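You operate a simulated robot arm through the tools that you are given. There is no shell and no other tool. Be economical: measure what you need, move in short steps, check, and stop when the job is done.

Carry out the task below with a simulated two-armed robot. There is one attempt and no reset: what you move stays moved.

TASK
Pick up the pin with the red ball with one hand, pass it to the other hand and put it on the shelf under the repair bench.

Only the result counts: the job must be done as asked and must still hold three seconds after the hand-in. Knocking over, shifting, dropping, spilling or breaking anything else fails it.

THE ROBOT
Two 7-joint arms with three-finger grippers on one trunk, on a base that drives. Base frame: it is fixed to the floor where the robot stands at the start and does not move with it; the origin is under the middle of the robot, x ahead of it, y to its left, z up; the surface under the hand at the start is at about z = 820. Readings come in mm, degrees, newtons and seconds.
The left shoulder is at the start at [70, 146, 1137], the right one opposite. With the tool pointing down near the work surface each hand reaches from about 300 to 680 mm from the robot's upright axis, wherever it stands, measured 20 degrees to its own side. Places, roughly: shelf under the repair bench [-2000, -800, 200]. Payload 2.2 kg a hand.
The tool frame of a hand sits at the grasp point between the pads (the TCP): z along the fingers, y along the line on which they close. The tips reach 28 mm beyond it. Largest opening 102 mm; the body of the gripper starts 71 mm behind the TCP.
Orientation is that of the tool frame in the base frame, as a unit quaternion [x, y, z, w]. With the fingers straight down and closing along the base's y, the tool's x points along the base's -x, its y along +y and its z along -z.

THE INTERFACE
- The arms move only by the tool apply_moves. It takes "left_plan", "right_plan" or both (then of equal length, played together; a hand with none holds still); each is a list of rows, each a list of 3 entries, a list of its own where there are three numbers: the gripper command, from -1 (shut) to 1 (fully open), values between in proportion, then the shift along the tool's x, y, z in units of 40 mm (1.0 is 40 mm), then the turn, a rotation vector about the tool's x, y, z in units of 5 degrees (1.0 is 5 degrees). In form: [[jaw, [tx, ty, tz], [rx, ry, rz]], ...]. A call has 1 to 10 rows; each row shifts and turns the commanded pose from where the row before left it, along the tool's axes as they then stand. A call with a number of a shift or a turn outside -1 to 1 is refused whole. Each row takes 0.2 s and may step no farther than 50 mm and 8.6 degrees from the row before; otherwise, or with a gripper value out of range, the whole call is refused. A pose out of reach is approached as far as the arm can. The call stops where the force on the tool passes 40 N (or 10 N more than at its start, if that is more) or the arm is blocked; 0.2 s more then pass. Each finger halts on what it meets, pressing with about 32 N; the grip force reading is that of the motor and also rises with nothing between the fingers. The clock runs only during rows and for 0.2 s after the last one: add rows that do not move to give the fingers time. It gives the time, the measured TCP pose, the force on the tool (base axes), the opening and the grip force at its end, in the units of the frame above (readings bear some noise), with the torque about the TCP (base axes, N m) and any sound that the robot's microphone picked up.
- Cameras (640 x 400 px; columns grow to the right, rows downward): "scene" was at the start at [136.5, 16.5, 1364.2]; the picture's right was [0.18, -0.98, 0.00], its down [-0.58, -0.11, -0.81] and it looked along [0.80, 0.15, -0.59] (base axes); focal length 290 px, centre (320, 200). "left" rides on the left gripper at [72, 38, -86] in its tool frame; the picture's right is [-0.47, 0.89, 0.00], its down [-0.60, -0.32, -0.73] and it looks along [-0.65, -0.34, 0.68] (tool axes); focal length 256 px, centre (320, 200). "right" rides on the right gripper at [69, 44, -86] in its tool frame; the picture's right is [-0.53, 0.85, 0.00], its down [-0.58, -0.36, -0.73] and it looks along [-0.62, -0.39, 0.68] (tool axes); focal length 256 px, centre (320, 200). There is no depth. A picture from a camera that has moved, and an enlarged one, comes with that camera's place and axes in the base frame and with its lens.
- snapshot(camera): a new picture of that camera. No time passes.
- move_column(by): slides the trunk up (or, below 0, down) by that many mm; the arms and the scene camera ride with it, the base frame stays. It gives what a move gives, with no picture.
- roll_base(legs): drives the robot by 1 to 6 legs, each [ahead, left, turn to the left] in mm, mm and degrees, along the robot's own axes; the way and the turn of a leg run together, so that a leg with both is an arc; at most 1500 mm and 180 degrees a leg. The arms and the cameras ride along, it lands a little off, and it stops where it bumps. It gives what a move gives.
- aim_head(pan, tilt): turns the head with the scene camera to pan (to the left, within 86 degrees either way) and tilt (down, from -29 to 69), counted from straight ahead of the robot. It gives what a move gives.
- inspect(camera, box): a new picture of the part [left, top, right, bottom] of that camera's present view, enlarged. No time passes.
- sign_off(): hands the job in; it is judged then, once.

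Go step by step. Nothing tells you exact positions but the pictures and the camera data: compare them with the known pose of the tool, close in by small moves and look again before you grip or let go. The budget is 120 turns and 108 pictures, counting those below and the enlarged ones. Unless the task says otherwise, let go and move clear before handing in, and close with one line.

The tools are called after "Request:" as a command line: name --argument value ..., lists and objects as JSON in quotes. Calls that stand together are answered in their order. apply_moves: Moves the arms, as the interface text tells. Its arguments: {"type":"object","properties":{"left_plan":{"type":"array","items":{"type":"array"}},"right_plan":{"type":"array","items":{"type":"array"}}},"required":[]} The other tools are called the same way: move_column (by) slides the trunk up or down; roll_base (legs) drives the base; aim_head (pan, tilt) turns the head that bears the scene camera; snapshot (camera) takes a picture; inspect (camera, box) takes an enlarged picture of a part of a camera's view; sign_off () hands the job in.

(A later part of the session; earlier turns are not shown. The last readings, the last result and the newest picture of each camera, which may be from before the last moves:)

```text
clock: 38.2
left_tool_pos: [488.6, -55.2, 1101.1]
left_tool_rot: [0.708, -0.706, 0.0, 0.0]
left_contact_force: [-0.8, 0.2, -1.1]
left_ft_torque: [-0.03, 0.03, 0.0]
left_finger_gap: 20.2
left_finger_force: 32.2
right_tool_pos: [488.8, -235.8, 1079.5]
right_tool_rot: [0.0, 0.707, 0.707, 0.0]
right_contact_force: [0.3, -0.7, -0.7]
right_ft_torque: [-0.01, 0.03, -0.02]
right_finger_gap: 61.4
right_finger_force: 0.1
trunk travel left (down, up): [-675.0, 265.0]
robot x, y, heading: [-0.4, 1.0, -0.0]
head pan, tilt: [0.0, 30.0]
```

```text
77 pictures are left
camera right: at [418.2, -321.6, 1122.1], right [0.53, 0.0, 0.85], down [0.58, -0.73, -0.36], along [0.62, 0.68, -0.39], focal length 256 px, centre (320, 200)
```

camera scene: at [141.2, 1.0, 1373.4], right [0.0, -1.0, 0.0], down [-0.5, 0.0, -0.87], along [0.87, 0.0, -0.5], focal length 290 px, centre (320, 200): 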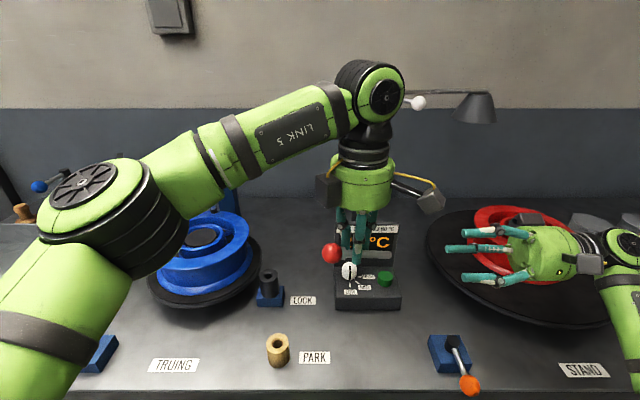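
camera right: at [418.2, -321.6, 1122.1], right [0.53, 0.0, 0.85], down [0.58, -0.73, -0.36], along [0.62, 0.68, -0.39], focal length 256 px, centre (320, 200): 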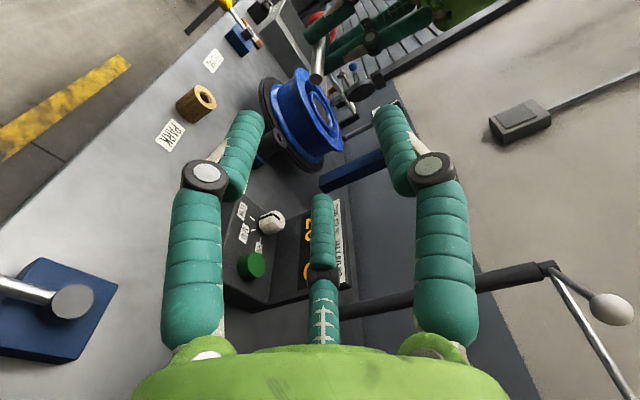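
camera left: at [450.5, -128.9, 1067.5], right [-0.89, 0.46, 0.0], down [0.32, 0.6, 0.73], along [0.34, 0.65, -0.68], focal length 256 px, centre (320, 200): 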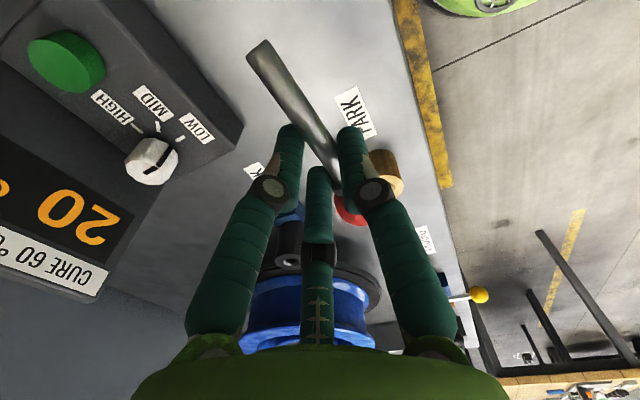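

Request:
inspect --camera "scene" --box '[290, 160, 450, 290]'

Request:
inspect --camera "right" --box '[240, 0, 440, 140]'

```text
3.08 times, centred on (370, 225) of scene
camera zoom: at [141.2, 1.0, 1373.4], right [0.0, -1.0, 0.0], down [-0.5, 0.0, -0.87], along [0.87, 0.0, -0.5], focal length 894 px, centre (166, 123)
```

zoom: 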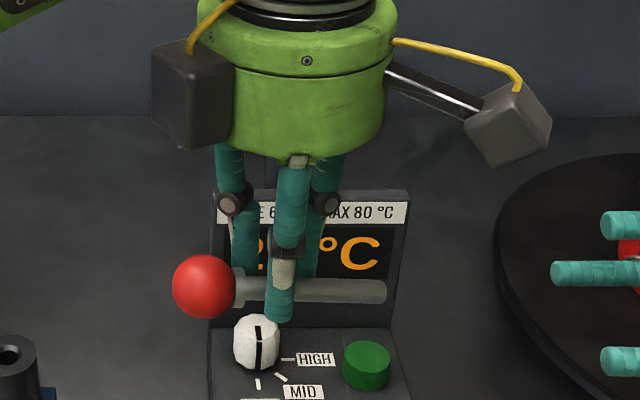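

```text
2.86 times, centred on (340, 70) of right
camera zoom: at [418.2, -321.6, 1122.1], right [0.53, 0.0, 0.85], down [0.58, -0.73, -0.36], along [0.62, 0.68, -0.39], focal length 731 px, centre (263, 571)
```

zoom: 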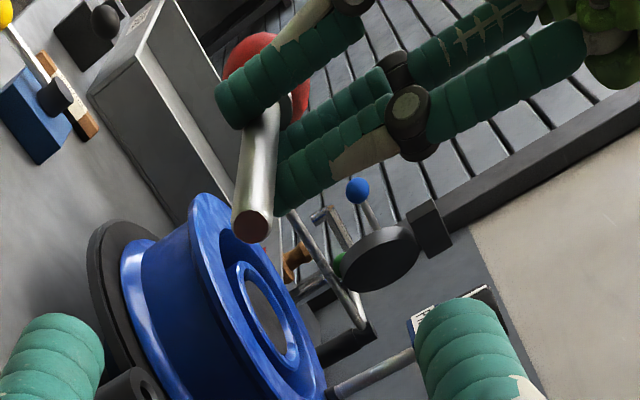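

Shaft axis is at x≈488, z≈1076 and its end at y≈−109. I'll advance the right hand partway and check alignment.

Request:
apply_moves --right_plan '[[0.1, [0, -0.1, 0.6], [0, 0, 0]], [0, [0, 0, 0.6], [0, 0, 0]], [0, [0, 0, 0.5], [0, 0, 0]], [0, [0, 0, 0], [0, 0, 0]]]'

Request:
snapshot --camera "right"

Request:
inspect --camera "scene" --box '[290, 160, 450, 290]'

```text
clock: 39.2
left_tool_pos: [488.4, -55.1, 1101.8]
left_tool_rot: [0.708, -0.706, -0.001, 0.0]
left_contact_force: [0.0, 0.4, -0.3]
left_ft_torque: [-0.04, -0.01, 0.02]
left_finger_gap: 20.1
left_finger_force: 32.1
right_tool_pos: [486.2, -168.8, 1076.4]
right_tool_rot: [0.0, 0.707, 0.707, 0.0]
right_contact_force: [0.0, 0.3, 0.2]
right_ft_torque: [-0.01, -0.01, 0.02]
right_finger_gap: 50.9
right_finger_force: 0.1
trunk travel left (down, up): [-675.0, 265.0]
robot x, y, heading: [-2.5, 1.6, 0.0]
head pan, tilt: [0.0, 30.0]
```

```text
74 pictures are left
camera right: at [417.1, -253.9, 1118.8], right [0.53, 0.0, 0.85], down [0.58, -0.73, -0.36], along [0.62, 0.68, -0.39], focal length 256 px, centre (320, 200)
```

right: 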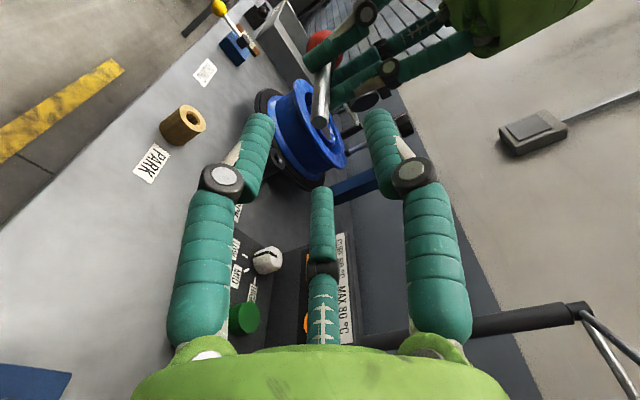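

```text
3.08 times, centred on (370, 225) of scene
camera zoom: at [140.9, 0.5, 1373.4], right [0.0, -1.0, 0.0], down [-0.5, 0.0, -0.87], along [0.87, 0.0, -0.5], focal length 894 px, centre (166, 123)
```

zoom: 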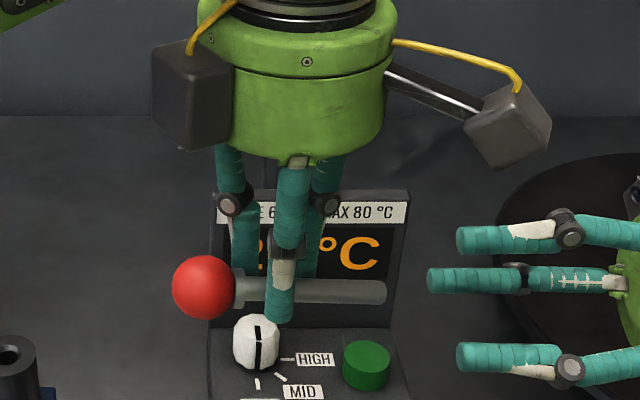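

Well aligned. Advancing until the fingertips surround the end of the shaft.

Request:
apply_moves --right_plan '[[0, [-0.04, 0, 0.4], [0, 0, 0]], [0, [0, 0, 0.4], [0, 0, 0]], [0, [0, 0, 0.4], [0, 0, 0]], [0, [0, 0, 0.24], [0, 0, 0]], [0, [0, 0, 0], [0, 0, 0]]]'

Request:
snapshot --camera "right"

Request:
inspect --camera "scene" --box '[290, 160, 450, 290]'

```text
clock: 40.4
left_tool_pos: [488.8, -54.5, 1100.0]
left_tool_rot: [0.708, -0.706, 0.0, 0.0]
left_contact_force: [0.3, 0.5, -0.2]
left_ft_torque: [0.0, -0.01, 0.02]
left_finger_gap: 19.7
left_finger_force: 32.1
right_tool_pos: [489.6, -111.9, 1076.5]
right_tool_rot: [-0.001, 0.707, 0.707, 0.001]
right_contact_force: [0.3, -0.8, -0.1]
right_ft_torque: [-0.01, -0.02, -0.01]
right_finger_gap: 50.9
right_finger_force: 0.0
trunk travel left (down, up): [-675.0, 265.0]
robot x, y, heading: [1.1, 2.8, -0.0]
head pan, tilt: [0.0, 30.0]
```

```text
72 pictures are left
camera right: at [419.7, -197.2, 1119.4], right [0.53, 0.0, 0.85], down [0.58, -0.73, -0.36], along [0.62, 0.68, -0.39], focal length 256 px, centre (320, 200)
```

right: 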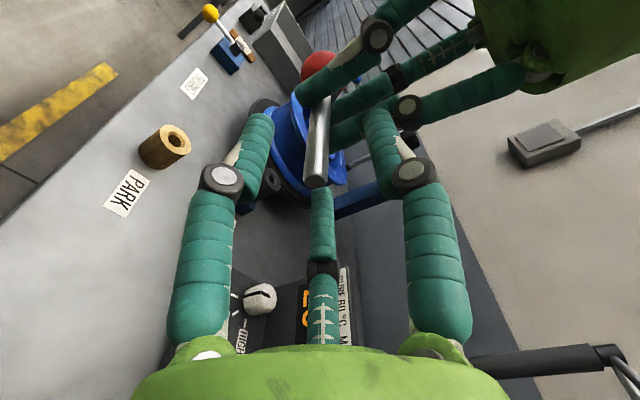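

```text
3.08 times, centred on (370, 225) of scene
camera zoom: at [140.9, 0.6, 1373.4], right [0.0, -1.0, 0.0], down [-0.5, 0.0, -0.87], along [0.87, 0.0, -0.5], focal length 894 px, centre (166, 123)
```

zoom: 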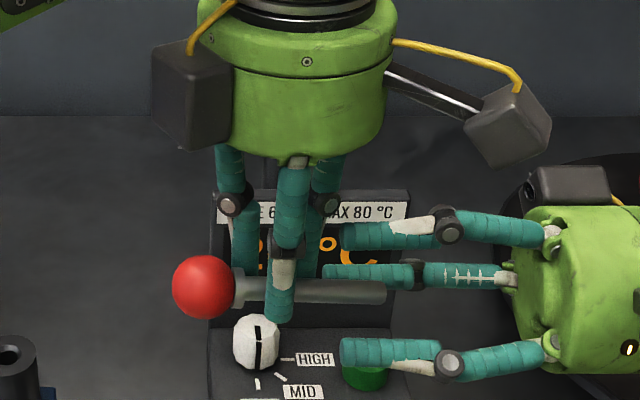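

The shaft end sits between the right fingers. Closing the right gripper.

Request:
apply_moves --right_plan '[[-0.4, [0, 0, 0], [0, 0, 0]], [-1, [0, 0, 0], [0, 0, 0]], [-1, [0, 0, 0], [0, 0, 0]], [-1, [0, 0, 0], [0, 0, 0]]]'

Request:
inspect --camera "scene" --box '[290, 160, 450, 290]'

Request:
inspect --camera "right" --box '[220, 40, 420, 240]'

```text
clock: 41.4
left_tool_pos: [489.1, -54.1, 1101.3]
left_tool_rot: [0.709, -0.706, 0.0, 0.001]
left_contact_force: [7.3, -0.5, 1.0]
left_ft_torque: [-0.22, -0.15, 0.2]
left_finger_gap: 19.7
left_finger_force: 31.8
right_tool_pos: [487.8, -111.0, 1076.0]
right_tool_rot: [-0.001, 0.707, 0.707, -0.001]
right_contact_force: [-7.3, 1.2, -0.9]
right_ft_torque: [0.06, 0.0, 0.25]
right_finger_gap: 12.1
right_finger_force: 31.7
trunk travel left (down, up): [-675.0, 265.0]
robot x, y, heading: [1.5, 1.0, 0.0]
head pan, tilt: [0.0, 30.0]
```

```text
3.08 times, centred on (370, 225) of scene
camera zoom: at [141.0, 0.8, 1373.4], right [0.0, -1.0, 0.0], down [-0.5, 0.0, -0.87], along [0.87, 0.0, -0.5], focal length 894 px, centre (166, 123)
```

zoom: 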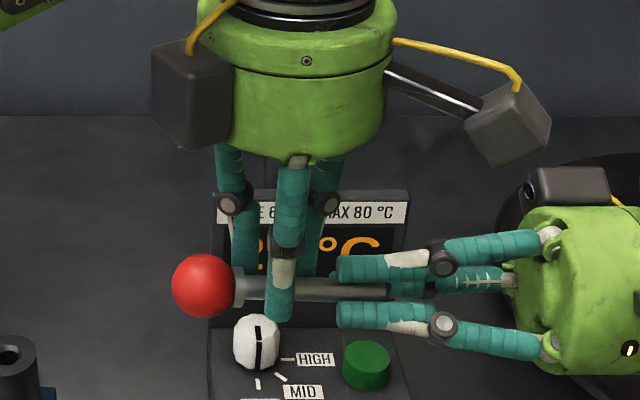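

```text
2.00 times, centred on (320, 140) of right
camera zoom: at [419.4, -197.1, 1119.2], right [0.53, 0.0, 0.85], down [0.58, -0.73, -0.36], along [0.62, 0.68, -0.39], focal length 512 px, centre (320, 320)
```

zoom: 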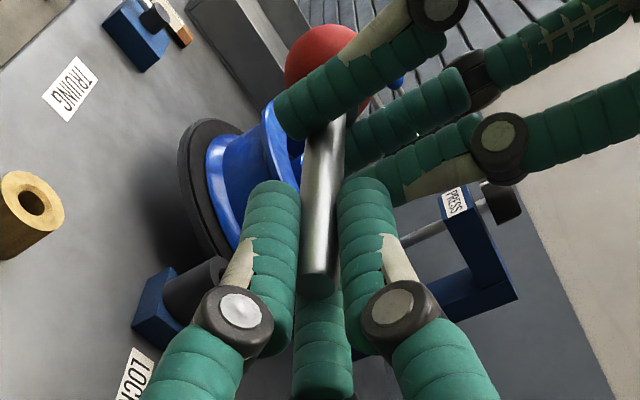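

Right hand has the shaft (12 mm gap, firm). Opening the left just a little and withdrawing it upward.

Request:
apply_moves --left_plan '[[-0.48, [0, 0, 0], [0, 0, 0]], [-0.48, [0, 0, 0], [0, 0, 0]], [-0.48, [0, 0, -0.2], [0, 0, 0]], [-0.48, [0, 0, -0.2], [0, 0, 0]], [-0.48, [0, 0, -0.3], [0, 0, 0]], [-0.48, [0, 0, 0], [0, 0, 0]]]'

Request:
inspect --camera "scene" --box '[290, 160, 450, 290]'

```text
clock: 42.8
left_tool_pos: [489.2, -54.0, 1128.6]
left_tool_rot: [-0.707, 0.707, 0.0, -0.001]
left_contact_force: [0.3, -0.6, -0.7]
left_ft_torque: [0.0, -0.01, -0.01]
left_finger_gap: 26.5
left_finger_force: 0.1
right_tool_pos: [489.7, -112.4, 1076.7]
right_tool_rot: [0.0, 0.708, 0.706, 0.001]
right_contact_force: [-0.9, 0.6, -0.2]
right_ft_torque: [-0.08, 0.0, 0.01]
right_finger_gap: 12.0
right_finger_force: 32.7
trunk travel left (down, up): [-675.0, 265.0]
robot x, y, heading: [-0.1, 2.0, 0.1]
head pan, tilt: [0.0, 30.0]
```

```text
3.08 times, centred on (370, 225) of scene
camera zoom: at [141.1, 0.9, 1373.4], right [0.0, -1.0, 0.0], down [-0.5, 0.0, -0.87], along [0.87, 0.0, -0.5], focal length 894 px, centre (166, 123)
```

zoom: 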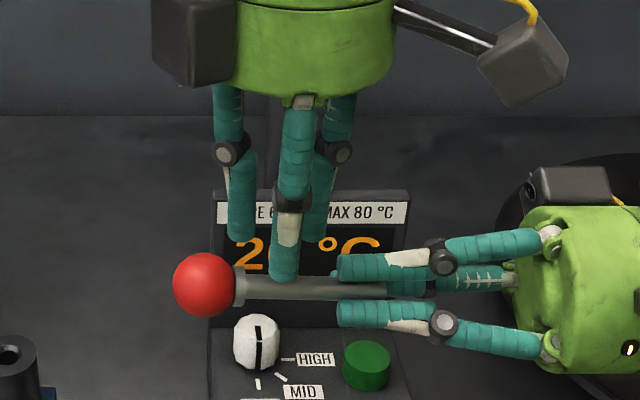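

The right hand holds the pin alone. Moving the left hand up and away to the left.

Request:
apply_moves --left_plan '[[-0.48, [0, 0, -0.8], [0, 0, 0]], [-0.48, [0, 0, -0.8], [0, 0, 0]], [-0.48, [-0.8, 0, -0.2], [0, 0, 0]], [-0.48, [-0.9, 0, 0], [0, 0, 0]], [-0.48, [-0.9, 0, 0], [0, 0, 0]], [-0.48, [-0.9, 0, 0], [0, 0, 0]], [-0.48, [-0.9, 0, 0], [0, 0, 0]], [-0.48, [-0.8, 0, 0], [0, 0, 0]], [-0.48, [0, 0, 0], [0, 0, 0]]]'

Request:
roll_base --legs '[[-500, 0, 0]]'

Request:
snapshot --camera "scene"

```text
clock: 44.8
left_tool_pos: [490.9, 152.8, 1202.2]
left_tool_rot: [-0.707, 0.707, 0.0, 0.0]
left_contact_force: [0.9, -0.1, 1.7]
left_ft_torque: [0.01, 0.0, 0.01]
left_finger_gap: 26.6
left_finger_force: 0.0
right_tool_pos: [489.3, -112.2, 1075.7]
right_tool_rot: [0.0, 0.707, 0.707, 0.0]
right_contact_force: [0.2, 0.6, 0.3]
right_ft_torque: [-0.06, 0.01, -0.01]
right_finger_gap: 12.0
right_finger_force: 32.0
trunk travel left (down, up): [-675.0, 265.0]
robot x, y, heading: [-3.0, 0.8, -0.2]
head pan, tilt: [0.0, 30.0]
```

```text
clock: 47.8
left_tool_pos: [-3.5, 152.6, 1202.2]
left_tool_rot: [-0.707, 0.707, 0.0, 0.0]
left_contact_force: [-0.5, -0.3, -0.2]
left_ft_torque: [0.03, -0.01, -0.01]
left_finger_gap: 26.4
left_finger_force: 0.0
right_tool_pos: [-5.1, -112.5, 1076.7]
right_tool_rot: [0.001, 0.707, 0.707, 0.001]
right_contact_force: [-0.1, 0.2, 0.5]
right_ft_torque: [-0.06, 0.0, 0.01]
right_finger_gap: 11.8
right_finger_force: 32.1
trunk travel left (down, up): [-675.0, 265.0]
robot x, y, heading: [-495.2, -1.5, -0.1]
head pan, tilt: [0.0, 30.0]
```

```text
67 pictures are left
camera scene: at [-352.7, 1.0, 1373.3], right [0.0, -1.0, 0.0], down [-0.5, 0.0, -0.87], along [0.87, 0.0, -0.5], focal length 290 px, centre (320, 200)
```

scene: 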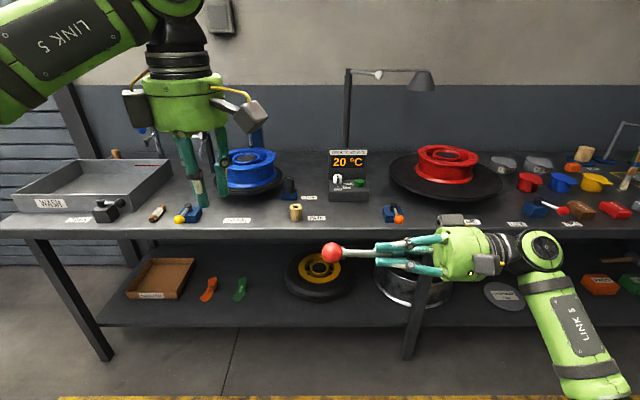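

The pin rides securely. I'll look to both sides before turning.

Request:
aim_head --pan -86 --tilt 20

Request:
snapshot --camera "scene"

Request:
aim_head --pan 86 --tilt 20

Request:
snapshot --camera "scene"

```text
clock: 49.4
left_tool_pos: [-3.6, 153.3, 1201.8]
left_tool_rot: [0.707, -0.707, 0.0, -0.001]
left_contact_force: [0.0, -0.4, -0.1]
left_ft_torque: [0.02, -0.02, -0.02]
left_finger_gap: 26.6
left_finger_force: 0.1
right_tool_pos: [-3.3, -112.3, 1076.6]
right_tool_rot: [0.0, 0.707, 0.707, 0.001]
right_contact_force: [0.1, -0.4, -0.3]
right_ft_torque: [-0.08, 0.0, 0.02]
right_finger_gap: 12.3
right_finger_force: 32.2
trunk travel left (down, up): [-675.0, 265.0]
robot x, y, heading: [-495.2, -0.8, 0.0]
head pan, tilt: [-85.9, 20.0]
```

```text
66 pictures are left
camera scene: at [-437.3, -91.8, 1389.5], right [-1.0, -0.07, 0.0], down [-0.02, 0.34, -0.94], along [0.07, -0.94, -0.34], focal length 290 px, centre (320, 200)
```

scene: 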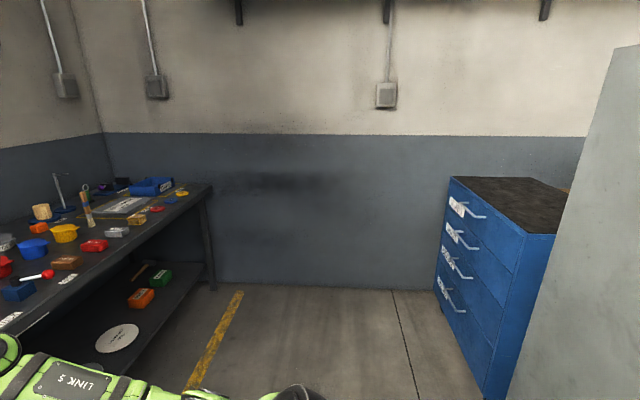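

```text
clock: 52.0
left_tool_pos: [-4.1, 151.8, 1199.4]
left_tool_rot: [-0.707, 0.708, 0.0, 0.0]
left_contact_force: [-0.5, 0.6, 0.0]
left_ft_torque: [0.0, 0.0, 0.0]
left_finger_gap: 26.5
left_finger_force: 0.0
right_tool_pos: [-5.3, -111.6, 1076.4]
right_tool_rot: [0.0, 0.707, 0.707, 0.0]
right_contact_force: [-0.4, -0.1, 0.1]
right_ft_torque: [-0.05, -0.03, 0.01]
right_finger_gap: 12.1
right_finger_force: 32.0
trunk travel left (down, up): [-675.0, 265.0]
robot x, y, heading: [-495.2, 0.2, -0.1]
head pan, tilt: [85.9, 20.0]
```

```text
65 pictures are left
camera scene: at [-437.0, 94.0, 1389.5], right [1.0, -0.07, 0.0], down [-0.03, -0.34, -0.94], along [0.07, 0.94, -0.34], focal length 290 px, centre (320, 200)
```

scene: 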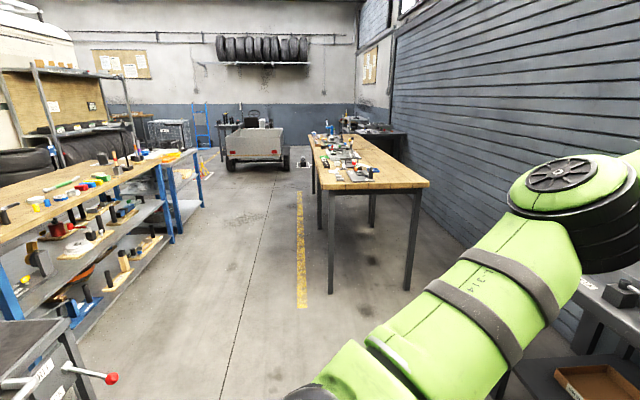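

Request:
aim_head --pan -60 --tilt 20

Request:
roll_base --legs '[[0, 0, -90]]'

Request:
snapshot --camera "scene"

```text
clock: 54.3
left_tool_pos: [-4.2, 151.9, 1201.6]
left_tool_rot: [-0.707, 0.708, 0.0, 0.001]
left_contact_force: [0.3, 1.2, 0.0]
left_ft_torque: [-0.03, 0.0, -0.02]
left_finger_gap: 26.5
left_finger_force: 0.1
right_tool_pos: [-5.5, -112.4, 1076.1]
right_tool_rot: [0.0, 0.707, 0.707, 0.0]
right_contact_force: [0.1, 0.4, 0.1]
right_ft_torque: [-0.06, -0.01, -0.03]
right_finger_gap: 11.8
right_finger_force: 32.3
trunk travel left (down, up): [-675.0, 265.0]
robot x, y, heading: [-493.9, -0.5, -0.1]
head pan, tilt: [-60.0, 20.0]
```

```text
clock: 58.5
left_tool_pos: [-351.2, -492.7, 1202.1]
left_tool_rot: [0.009, 1.0, -0.001, 0.0]
left_contact_force: [0.4, -0.4, -0.1]
left_ft_torque: [0.0, -0.02, 0.0]
left_finger_gap: 26.5
left_finger_force: 0.0
right_tool_pos: [-614.8, -487.8, 1076.2]
right_tool_rot: [0.505, 0.496, 0.495, 0.505]
right_contact_force: [0.1, -1.0, 0.4]
right_ft_torque: [-0.01, 0.06, 0.0]
right_finger_gap: 12.0
right_finger_force: 32.3
trunk travel left (down, up): [-675.0, 265.0]
robot x, y, heading: [-498.3, -2.5, -91.1]
head pan, tilt: [-60.0, 20.0]
```

```text
64 pictures are left
camera scene: at [-576.2, -94.0, 1389.5], right [-0.48, 0.88, 0.0], down [0.3, 0.17, -0.94], along [-0.82, -0.45, -0.34], focal length 290 px, centre (320, 200)
```

scene: 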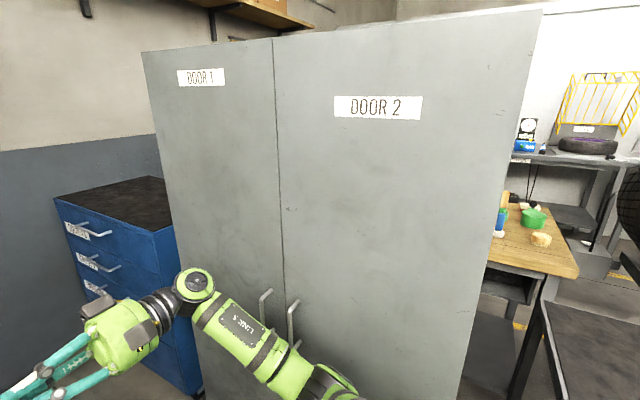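

A cupboard hides the repair bench. I'll pan further and raise the trunk for a better view of the way round.

Request:
move_column --by 260

Request:
aim_head --pan -86 --tilt 30

Request:
snapshot --camera "scene"

Request:
aim_head --pan -50 --tilt 45

Request:
snapshot --camera "scene"

```text
clock: 61.2
left_tool_pos: [-349.8, -492.9, 1462.3]
left_tool_rot: [0.009, 1.0, 0.0, 0.0]
left_contact_force: [0.1, 0.2, 0.0]
left_ft_torque: [0.01, 0.02, 0.0]
left_finger_gap: 26.5
left_finger_force: 0.0
right_tool_pos: [-616.0, -487.3, 1337.6]
right_tool_rot: [0.505, 0.495, 0.495, 0.505]
right_contact_force: [0.5, -0.4, -0.9]
right_ft_torque: [0.0, 0.07, -0.05]
right_finger_gap: 11.5
right_finger_force: 31.4
trunk travel left (down, up): [-935.0, 5.0]
robot x, y, heading: [-494.9, 2.3, -91.1]
head pan, tilt: [-60.0, 20.0]
```

```text
clock: 62.1
left_tool_pos: [-350.2, -492.7, 1461.8]
left_tool_rot: [0.009, 1.0, 0.0, 0.0]
left_contact_force: [0.6, 0.2, -0.2]
left_ft_torque: [-0.02, -0.01, 0.01]
left_finger_gap: 26.7
left_finger_force: 0.1
right_tool_pos: [-614.2, -487.0, 1337.2]
right_tool_rot: [0.505, 0.495, 0.495, 0.505]
right_contact_force: [-0.3, -0.2, -1.3]
right_ft_torque: [0.0, 0.03, 0.01]
right_finger_gap: 11.6
right_finger_force: 31.5
trunk travel left (down, up): [-935.0, 5.0]
robot x, y, heading: [-491.5, 1.5, -90.9]
head pan, tilt: [-85.9, 30.0]
```

```text
63 pictures are left
camera scene: at [-585.1, -53.8, 1633.5], right [-0.05, 1.0, 0.0], down [0.5, 0.03, -0.87], along [-0.86, -0.05, -0.5], focal length 290 px, centre (320, 200)
```

scene: 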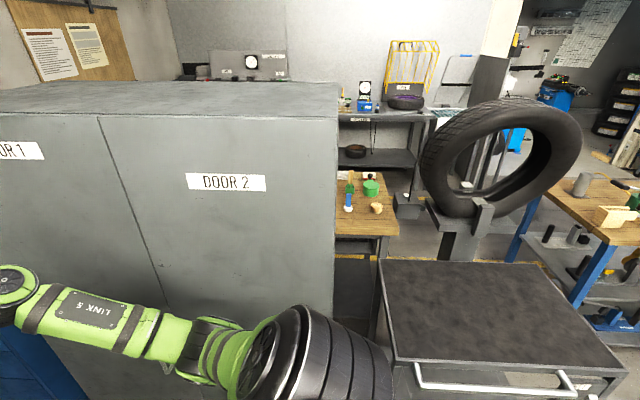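

```text
clock: 63.1
left_tool_pos: [-349.7, -492.3, 1461.4]
left_tool_rot: [0.008, 1.0, 0.0, 0.0]
left_contact_force: [0.3, 0.3, 0.2]
left_ft_torque: [0.0, 0.02, -0.02]
left_finger_gap: 26.5
left_finger_force: 0.0
right_tool_pos: [-614.8, -487.2, 1336.3]
right_tool_rot: [0.504, 0.496, 0.496, 0.504]
right_contact_force: [0.4, -0.5, -1.0]
right_ft_torque: [0.01, 0.06, -0.02]
right_finger_gap: 11.6
right_finger_force: 32.1
trunk travel left (down, up): [-935.0, 5.0]
robot x, y, heading: [-498.2, -2.1, -91.0]
head pan, tilt: [-50.0, 45.0]
```

```text
62 pictures are left
camera scene: at [-558.1, -99.9, 1610.9], right [-0.63, 0.78, 0.0], down [0.55, 0.44, -0.71], along [-0.55, -0.44, -0.71], focal length 290 px, centre (320, 200)
```

scene: 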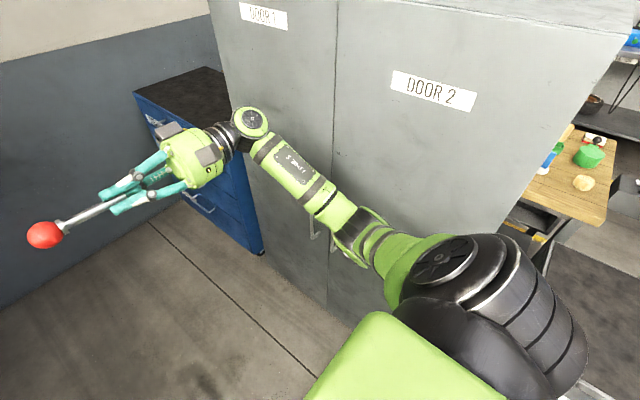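

The bench lies behind the cupboard (x −1130…−1525), with a trolley beside it. I'll back off along +y, turn to face −x and look for an open approach.

Request:
roll_base --legs '[[-1250, 0, 0], [0, 0, -89]]'

Request:
aim_head --pan 20 --tilt 20

Request:
snapshot --camera "scene"

```text
clock: 73.2
left_tool_pos: [-955.9, 1105.6, 1461.8]
left_tool_rot: [0.711, 0.703, 0.001, 0.0]
left_contact_force: [-0.1, -0.6, -0.2]
left_ft_torque: [0.02, 0.03, -0.02]
left_finger_gap: 26.2
left_finger_force: 0.1
right_tool_pos: [-951.5, 1370.8, 1337.0]
right_tool_rot: [0.707, -0.004, -0.004, 0.707]
right_contact_force: [-0.6, 0.3, -0.9]
right_ft_torque: [0.05, 0.01, 0.01]
right_finger_gap: 10.7
right_finger_force: 31.9
trunk travel left (down, up): [-935.0, 5.0]
robot x, y, heading: [-463.2, 1256.3, 179.2]
head pan, tilt: [-50.0, 45.0]
```

```text
clock: 74.6
left_tool_pos: [-956.0, 1104.9, 1461.3]
left_tool_rot: [0.711, 0.703, 0.0, -0.001]
left_contact_force: [0.7, -0.3, -0.4]
left_ft_torque: [-0.04, 0.0, 0.01]
left_finger_gap: 26.6
left_finger_force: 0.0
right_tool_pos: [-952.1, 1371.9, 1337.3]
right_tool_rot: [0.706, -0.004, -0.005, 0.708]
right_contact_force: [0.7, -0.4, -1.5]
right_ft_torque: [0.05, 0.03, 0.01]
right_finger_gap: 10.9
right_finger_force: 31.8
trunk travel left (down, up): [-935.0, 5.0]
robot x, y, heading: [-464.3, 1253.0, 179.3]
head pan, tilt: [20.0, 20.0]
```

```text
61 pictures are left
camera scene: at [-601.8, 1225.0, 1649.5], right [-0.33, 0.94, 0.0], down [0.32, 0.11, -0.94], along [-0.89, -0.31, -0.34], focal length 290 px, centre (320, 200)
```

scene: 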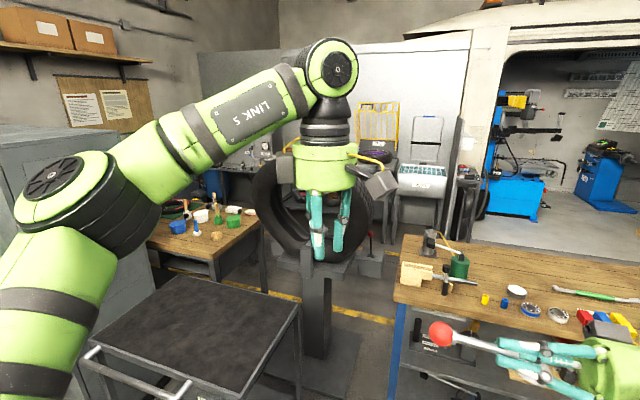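

Request:
inspect --camera "right" --box '[220, 40, 420, 240]'

Request:
inspect --camera "scene" --box '[410, 290, 640, 400]'

```text
2.00 times, centred on (320, 140) of right
camera zoom: at [-882.7, 1457.8, 1379.2], right [-0.53, 0.01, 0.85], down [-0.57, 0.74, -0.36], along [-0.63, -0.67, -0.39], focal length 512 px, centre (320, 320)
```

zoom: 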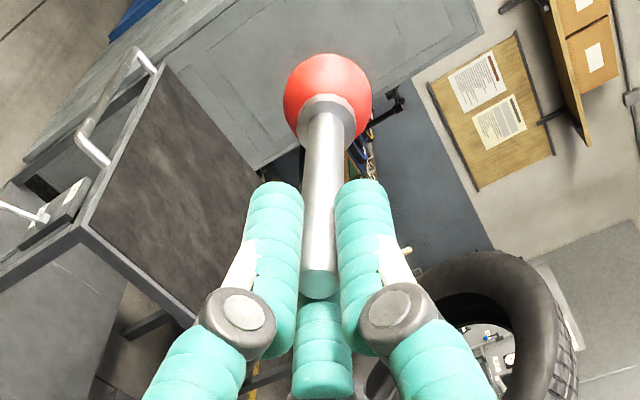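

```text
2.78 times, centred on (525, 345) of scene
camera zoom: at [-601.8, 1225.0, 1649.5], right [-0.33, 0.94, 0.0], down [0.32, 0.11, -0.94], along [-0.89, -0.31, -0.34], focal length 808 px, centre (-250, -204)
```

zoom: 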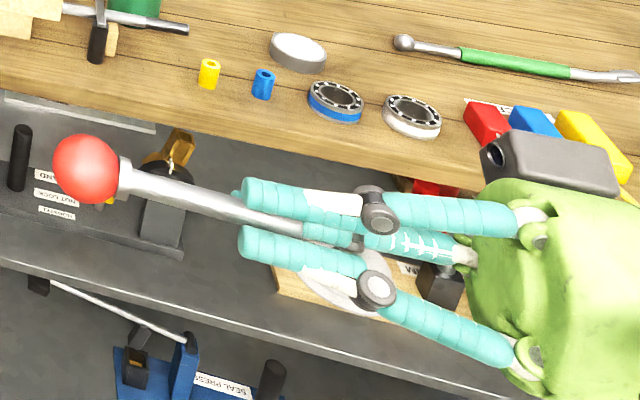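

Request:
aim_head --pan 8 --tilt 40

Request:
snapshot --camera "scene"

Request:
aim_head --pan -45 --tilt 15

Request:
snapshot --camera "scene"

```text
clock: 75.5
left_tool_pos: [-956.7, 1106.7, 1462.7]
left_tool_rot: [0.711, 0.703, 0.0, 0.0]
left_contact_force: [-0.1, -0.1, 0.3]
left_ft_torque: [0.03, 0.02, 0.03]
left_finger_gap: 26.3
left_finger_force: 0.1
right_tool_pos: [-951.2, 1371.9, 1336.6]
right_tool_rot: [0.707, -0.005, -0.004, 0.707]
right_contact_force: [0.0, 0.4, -0.5]
right_ft_torque: [0.05, 0.03, 0.01]
right_finger_gap: 10.8
right_finger_force: 31.8
trunk travel left (down, up): [-935.0, 5.0]
robot x, y, heading: [-465.1, 1253.0, 179.4]
head pan, tilt: [8.0, 40.0]
```

```text
58 pictures are left
camera scene: at [-598.2, 1244.9, 1618.2], right [-0.13, 0.99, 0.0], down [0.64, 0.08, -0.77], along [-0.76, -0.1, -0.64], focal length 290 px, centre (320, 200)
```

scene: 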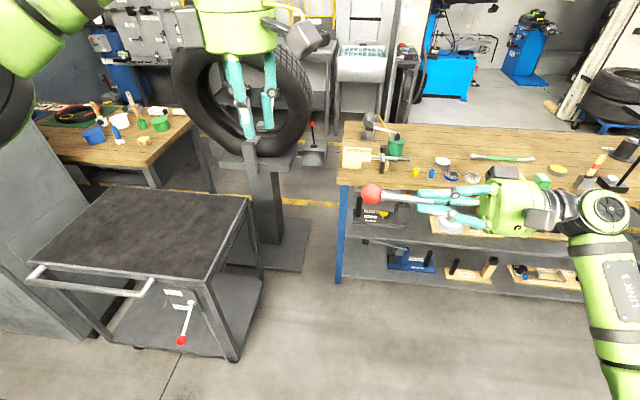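

```text
clock: 76.7
left_tool_pos: [-956.4, 1105.9, 1461.7]
left_tool_rot: [0.711, 0.703, 0.001, -0.001]
left_contact_force: [-0.8, 0.0, -0.5]
left_ft_torque: [0.0, -0.01, -0.03]
left_finger_gap: 26.3
left_finger_force: 0.0
right_tool_pos: [-952.3, 1371.4, 1335.8]
right_tool_rot: [0.707, -0.005, -0.005, 0.707]
right_contact_force: [-0.4, 0.0, 0.5]
right_ft_torque: [0.02, 0.02, -0.01]
right_finger_gap: 10.7
right_finger_force: 31.6
trunk travel left (down, up): [-935.0, 5.0]
robot x, y, heading: [-466.4, 1254.2, 179.2]
head pan, tilt: [-45.0, 15.0]
```

```text
57 pictures are left
camera scene: at [-579.2, 1322.4, 1657.6], right [0.71, 0.7, 0.0], down [0.18, -0.19, -0.97], along [-0.68, 0.69, -0.26], focal length 290 px, centre (320, 200)
```

scene: 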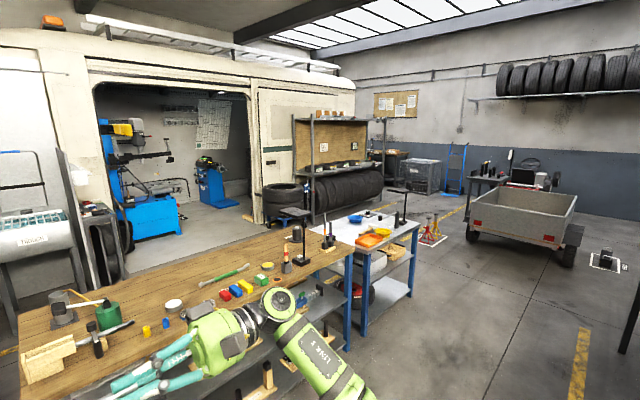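

The only open route is round the far end of the blue and grey benches, at about y 3950, and then back along the far side. I'll drive the first part.

Request:
roll_base --legs '[[350, 0, 0], [0, -1350, 0], [0, -1350, 0]]'

Request:
aim_head --pan 25 --tilt 15

Request:
snapshot --camera "scene"

Request:
aim_head --pan -15 --tilt 25

Request:
snapshot --camera "scene"

```text
clock: 91.7
left_tool_pos: [-1255.8, 3819.0, 1461.2]
left_tool_rot: [0.716, 0.698, 0.001, 0.0]
left_contact_force: [0.5, -1.3, 1.0]
left_ft_torque: [0.0, 0.0, -0.04]
left_finger_gap: 26.2
left_finger_force: 0.1
right_tool_pos: [-1248.3, 4083.5, 1335.1]
right_tool_rot: [0.708, -0.01, -0.009, 0.707]
right_contact_force: [-0.2, 0.7, -0.8]
right_ft_torque: [0.04, -0.01, 0.02]
right_finger_gap: 10.6
right_finger_force: 32.6
trunk travel left (down, up): [-935.0, 5.0]
robot x, y, heading: [-759.6, 3960.2, 178.3]
head pan, tilt: [-45.0, 15.0]
```

```text
clock: 93.1
left_tool_pos: [-1256.6, 3818.4, 1461.7]
left_tool_rot: [0.716, 0.698, 0.001, -0.001]
left_contact_force: [-0.1, 0.0, 0.2]
left_ft_torque: [0.0, 0.0, -0.02]
left_finger_gap: 26.7
left_finger_force: 0.0
right_tool_pos: [-1248.0, 4083.6, 1335.6]
right_tool_rot: [0.707, -0.01, -0.01, 0.707]
right_contact_force: [0.4, -0.1, -1.0]
right_ft_torque: [0.07, 0.0, 0.01]
right_finger_gap: 11.0
right_finger_force: 31.8
trunk travel left (down, up): [-935.0, 5.0]
robot x, y, heading: [-764.5, 3959.4, 178.5]
head pan, tilt: [25.0, 15.0]
```

```text
56 pictures are left
camera scene: at [-897.7, 3924.0, 1657.6], right [-0.4, 0.92, 0.0], down [0.24, 0.1, -0.97], along [-0.89, -0.38, -0.26], focal length 290 px, centre (320, 200)
```

scene: 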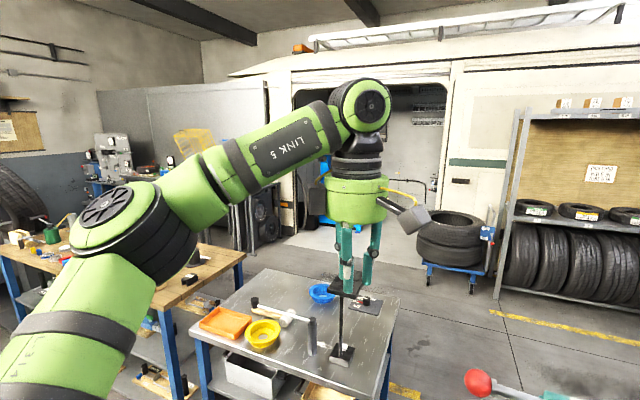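

```text
clock: 94.2
left_tool_pos: [-1257.2, 3818.4, 1461.2]
left_tool_rot: [0.716, 0.698, 0.001, -0.001]
left_contact_force: [-0.2, 0.1, 0.6]
left_ft_torque: [0.02, 0.04, 0.0]
left_finger_gap: 26.6
left_finger_force: 0.0
right_tool_pos: [-1248.3, 4085.3, 1337.8]
right_tool_rot: [0.707, -0.01, -0.01, 0.707]
right_contact_force: [-0.1, -0.9, -1.7]
right_ft_torque: [0.08, 0.03, -0.01]
right_finger_gap: 10.8
right_finger_force: 32.3
trunk travel left (down, up): [-935.0, 5.0]
robot x, y, heading: [-760.0, 3953.5, 178.3]
head pan, tilt: [-15.0, 25.0]
```

```text
55 pictures are left
camera scene: at [-900.2, 3987.2, 1641.4], right [0.29, 0.96, 0.0], down [0.4, -0.12, -0.91], along [-0.87, 0.26, -0.42], focal length 290 px, centre (320, 200)
```

scene: 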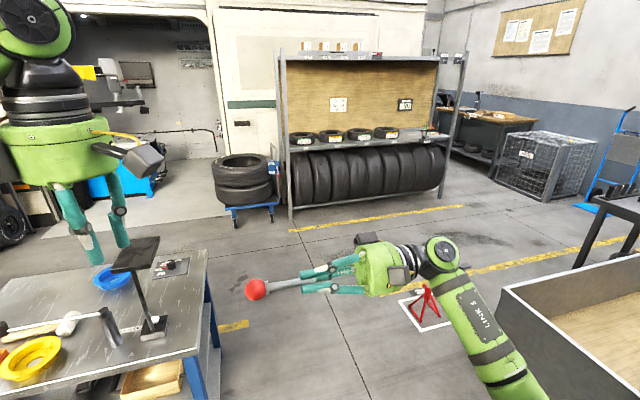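

Request:
roll_base --legs '[[0, -450, 0], [1400, 0, 0], [800, 0, 0], [0, 0, 91]]'

Request:
aim_head --pan -10 --tilt 20

Request:
snapshot --camera "scene"

```text
clock: 111.3
left_tool_pos: [-2824.5, 3973.4, 1462.0]
left_tool_rot: [0.004, 1.0, 0.0, 0.0]
left_contact_force: [-0.2, -0.3, -0.5]
left_ft_torque: [0.0, -0.02, 0.0]
left_finger_gap: 26.4
left_finger_force: 0.0
right_tool_pos: [-3090.5, 3977.8, 1335.4]
right_tool_rot: [0.503, 0.497, 0.497, 0.503]
right_contact_force: [0.1, -0.7, -2.1]
right_ft_torque: [-0.02, 0.07, -0.03]
right_finger_gap: 10.7
right_finger_force: 31.8
trunk travel left (down, up): [-935.0, 5.0]
robot x, y, heading: [-2973.3, 4468.2, -90.6]
head pan, tilt: [-15.0, 25.0]
```

```text
clock: 112.0
left_tool_pos: [-2823.9, 3973.6, 1461.7]
left_tool_rot: [0.005, 1.0, 0.0, -0.001]
left_contact_force: [-0.4, -0.1, 0.0]
left_ft_torque: [-0.01, -0.02, 0.01]
left_finger_gap: 26.4
left_finger_force: 0.1
right_tool_pos: [-3089.5, 3978.5, 1335.7]
right_tool_rot: [0.503, 0.497, 0.497, 0.502]
right_contact_force: [-0.2, 0.1, -1.0]
right_ft_torque: [0.04, 0.08, -0.03]
right_finger_gap: 10.5
right_finger_force: 31.7
trunk travel left (down, up): [-935.0, 5.0]
robot x, y, heading: [-2972.9, 4465.8, -90.7]
head pan, tilt: [-10.0, 20.0]
```

```text
54 pictures are left
camera scene: at [-2990.0, 4325.1, 1649.5], right [-0.98, 0.18, 0.0], down [0.06, 0.34, -0.94], along [-0.17, -0.92, -0.34], focal length 290 px, centre (320, 200)
```

scene: 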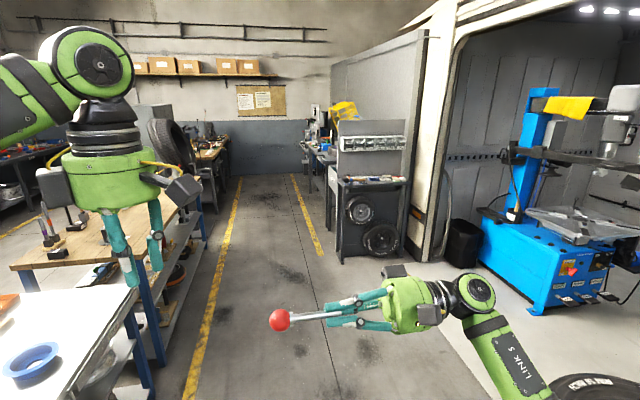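

The corridor on the far side is clear, about x −3600 to −2430. Driving down it to y≈450.

Request:
roll_base --legs '[[1350, 60, 0.7], [1350, 0, 0], [1300, 0, 0]]'

Request:
aim_head --pan 45 --tilt 30

Request:
snapshot --camera "scene"

Request:
aim_head --pan -10 --tilt 25

Request:
snapshot --camera "scene"

```text
clock: 131.1
left_tool_pos: [-2758.3, -8.5, 1460.6]
left_tool_rot: [0.002, 1.0, 0.0, -0.001]
left_contact_force: [0.8, -0.2, -0.2]
left_ft_torque: [-0.01, -0.03, 0.0]
left_finger_gap: 26.4
left_finger_force: 0.1
right_tool_pos: [-3023.6, -5.8, 1337.7]
right_tool_rot: [0.501, 0.499, 0.498, 0.502]
right_contact_force: [-0.1, -0.3, -0.4]
right_ft_torque: [-0.01, 0.05, -0.04]
right_finger_gap: 10.4
right_finger_force: 31.8
trunk travel left (down, up): [-935.0, 5.0]
robot x, y, heading: [-2908.2, 481.8, -90.5]
head pan, tilt: [-10.0, 20.0]
```

```text
clock: 132.4
left_tool_pos: [-2758.5, -9.8, 1461.9]
left_tool_rot: [0.002, 1.0, 0.0, -0.001]
left_contact_force: [-0.2, 0.3, 0.2]
left_ft_torque: [0.01, -0.02, -0.03]
left_finger_gap: 26.3
left_finger_force: 0.0
right_tool_pos: [-3023.3, -7.9, 1335.5]
right_tool_rot: [0.501, 0.499, 0.499, 0.501]
right_contact_force: [0.5, -0.2, -0.7]
right_ft_torque: [-0.02, 0.05, 0.01]
right_finger_gap: 10.4
right_finger_force: 31.5
trunk travel left (down, up): [-935.0, 5.0]
robot x, y, heading: [-2908.5, 482.3, -90.4]
head pan, tilt: [45.0, 30.0]
```

```text
53 pictures are left
camera scene: at [-2845.8, 367.7, 1633.5], right [-0.71, -0.7, 0.0], down [-0.35, 0.36, -0.87], along [0.61, -0.62, -0.5], focal length 290 px, centre (320, 200)
```

scene: 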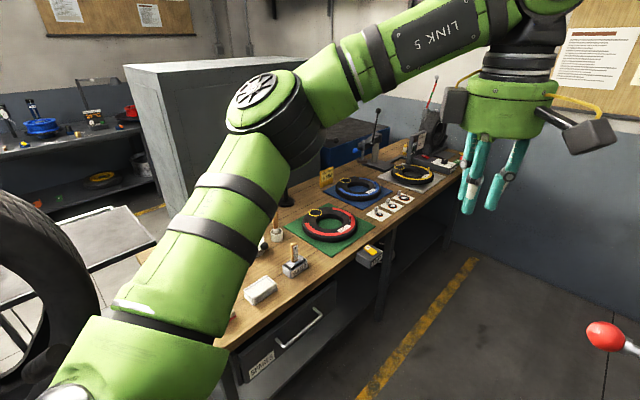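

```text
clock: 133.6
left_tool_pos: [-2758.7, -10.4, 1461.6]
left_tool_rot: [0.002, 1.0, 0.0, -0.001]
left_contact_force: [0.7, 0.5, 1.1]
left_ft_torque: [-0.03, -0.01, 0.02]
left_finger_gap: 26.5
left_finger_force: 0.0
right_tool_pos: [-3024.4, -7.2, 1336.4]
right_tool_rot: [0.501, 0.498, 0.499, 0.501]
right_contact_force: [0.0, -0.6, -0.7]
right_ft_torque: [-0.02, 0.04, 0.03]
right_finger_gap: 10.9
right_finger_force: 31.8
trunk travel left (down, up): [-935.0, 5.0]
robot x, y, heading: [-2909.3, 483.8, -90.2]
head pan, tilt: [-10.0, 25.0]
```

```text
52 pictures are left
camera scene: at [-2925.7, 341.1, 1641.4], right [-0.98, 0.18, 0.0], down [0.08, 0.42, -0.91], along [-0.16, -0.89, -0.42], focal length 290 px, centre (320, 200)
```

scene: 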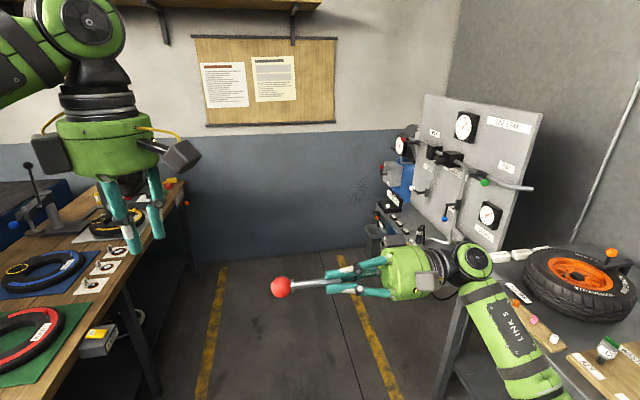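

I'm now on the bench's open side, with its edge at x≈−2320. I'll turn left to face the bench (+x), slide right toward y≈−500 and look at the shelf.

Request:
roll_base --legs '[[0, 0, 90.3], [0, -900, 0]]'

Request:
aim_head --pan -10 --tilt 50

Request:
snapshot --camera "scene"

```text
clock: 142.1
left_tool_pos: [-2450.1, -281.6, 1462.3]
left_tool_rot: [-0.687, 0.726, 0.0, -0.001]
left_contact_force: [-0.4, 0.7, -0.4]
left_ft_torque: [-0.01, 0.02, 0.0]
left_finger_gap: 26.4
left_finger_force: 0.1
right_tool_pos: [-2467.1, -547.0, 1335.8]
right_tool_rot: [0.02, 0.707, 0.706, 0.02]
right_contact_force: [0.5, -0.1, -0.9]
right_ft_torque: [-0.1, -0.04, 0.02]
right_finger_gap: 10.6
right_finger_force: 32.1
trunk travel left (down, up): [-935.0, 5.0]
robot x, y, heading: [-2948.8, -407.6, -3.3]
head pan, tilt: [-10.0, 25.0]
```

```text
clock: 143.0
left_tool_pos: [-2450.3, -283.9, 1461.6]
left_tool_rot: [-0.688, 0.726, 0.001, 0.0]
left_contact_force: [0.3, -0.2, -0.2]
left_ft_torque: [0.03, 0.01, 0.0]
left_finger_gap: 26.5
left_finger_force: 0.1
right_tool_pos: [-2467.0, -548.6, 1335.7]
right_tool_rot: [0.02, 0.707, 0.707, 0.02]
right_contact_force: [0.4, 0.1, -0.3]
right_ft_torque: [-0.1, -0.02, 0.02]
right_finger_gap: 10.6
right_finger_force: 31.4
trunk travel left (down, up): [-935.0, 5.0]
robot x, y, heading: [-2951.0, -412.8, -3.1]
head pan, tilt: [-10.0, 50.0]
```

```text
51 pictures are left
camera scene: at [-2824.0, -428.2, 1604.0], right [-0.23, -0.97, 0.0], down [-0.75, 0.18, -0.64], along [0.63, -0.15, -0.77], focal length 290 px, centre (320, 200)
```

scene: 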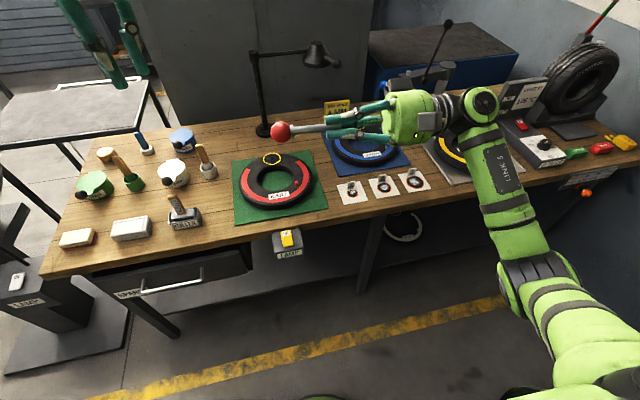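

Backing off slightly and lowering the trunk to look under the bench top.

Request:
roll_base --legs '[[-70, 0, 3]]'

Request:
move_column --by -600

Request:
aim_head --pan -15 --tilt 40

Request:
snapshot --camera "scene"

```text
clock: 144.0
left_tool_pos: [-2514.7, -255.7, 1456.1]
left_tool_rot: [-0.707, 0.708, 0.004, -0.003]
left_contact_force: [1.3, -0.6, -0.9]
left_ft_torque: [0.02, 0.11, 0.03]
left_finger_gap: 26.5
left_finger_force: 0.1
right_tool_pos: [-2517.7, -521.8, 1330.6]
right_tool_rot: [0.005, 0.707, 0.707, -0.002]
right_contact_force: [0.4, 0.2, -0.3]
right_ft_torque: [-0.01, 0.0, 0.11]
right_finger_gap: 10.8
right_finger_force: 31.9
trunk travel left (down, up): [-935.0, 5.0]
robot x, y, heading: [-3017.9, -407.9, -0.2]
head pan, tilt: [-10.0, 50.0]
```

```text
refused: -600 is not a number from -400 to 400
```

```text
clock: 144.7
left_tool_pos: [-2524.0, -254.8, 1459.5]
left_tool_rot: [-0.707, 0.708, 0.002, -0.002]
left_contact_force: [0.6, -0.6, -0.7]
left_ft_torque: [0.02, 0.04, 0.03]
left_finger_gap: 26.6
left_finger_force: 0.0
right_tool_pos: [-2525.6, -520.4, 1333.6]
right_tool_rot: [0.003, 0.707, 0.707, 0.001]
right_contact_force: [0.9, 0.7, -1.2]
right_ft_torque: [-0.05, 0.01, 0.02]
right_finger_gap: 10.9
right_finger_force: 31.9
trunk travel left (down, up): [-935.0, 5.0]
robot x, y, heading: [-3020.1, -407.9, 0.0]
head pan, tilt: [-15.0, 40.0]
```

```text
50 pictures are left
camera scene: at [-2882.4, -428.1, 1617.7], right [-0.26, -0.96, 0.0], down [-0.62, 0.17, -0.76], along [0.74, -0.2, -0.64], focal length 290 px, centre (320, 200)
```

scene: 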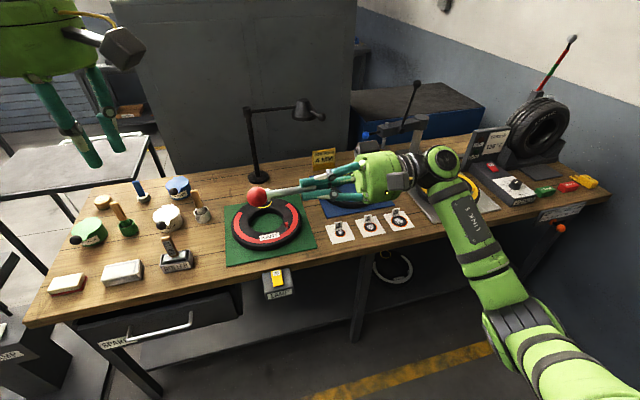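

Request:
move_column --by -350

Request:
aim_head --pan -15 --tilt 32

Request:
snapshot --camera "scene"

```text
clock: 148.1
left_tool_pos: [-2527.6, -255.8, 1111.0]
left_tool_rot: [-0.707, 0.708, 0.0, 0.0]
left_contact_force: [-0.4, 0.4, -0.2]
left_ft_torque: [0.02, 0.01, -0.01]
left_finger_gap: 26.5
left_finger_force: 0.1
right_tool_pos: [-2528.4, -519.7, 986.9]
right_tool_rot: [0.002, 0.707, 0.707, 0.002]
right_contact_force: [0.3, 0.3, -0.7]
right_ft_torque: [-0.07, -0.03, 0.02]
right_finger_gap: 10.6
right_finger_force: 32.7
trunk travel left (down, up): [-585.0, 355.0]
robot x, y, heading: [-3017.7, -404.9, -0.1]
head pan, tilt: [-15.0, 40.0]
```

```text
clock: 148.8
left_tool_pos: [-2526.9, -254.2, 1110.3]
left_tool_rot: [-0.706, 0.708, 0.0, 0.0]
left_contact_force: [0.9, -1.0, 0.0]
left_ft_torque: [0.0, -0.01, 0.0]
left_finger_gap: 26.6
left_finger_force: 0.1
right_tool_pos: [-2528.9, -519.7, 985.9]
right_tool_rot: [0.002, 0.707, 0.707, 0.002]
right_contact_force: [0.0, 0.2, -0.4]
right_ft_torque: [-0.06, 0.01, 0.0]
right_finger_gap: 10.7
right_finger_force: 31.7
trunk travel left (down, up): [-585.0, 355.0]
robot x, y, heading: [-3016.4, -404.4, -0.0]
head pan, tilt: [-15.0, 32.0]
```

```text
49 pictures are left
camera scene: at [-2881.6, -429.0, 1280.3], right [-0.26, -0.96, 0.0], down [-0.51, 0.14, -0.85], along [0.82, -0.22, -0.53], focal length 290 px, centre (320, 200)
```

scene: 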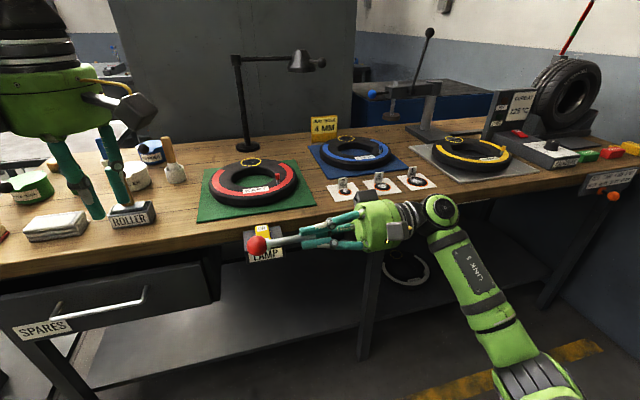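

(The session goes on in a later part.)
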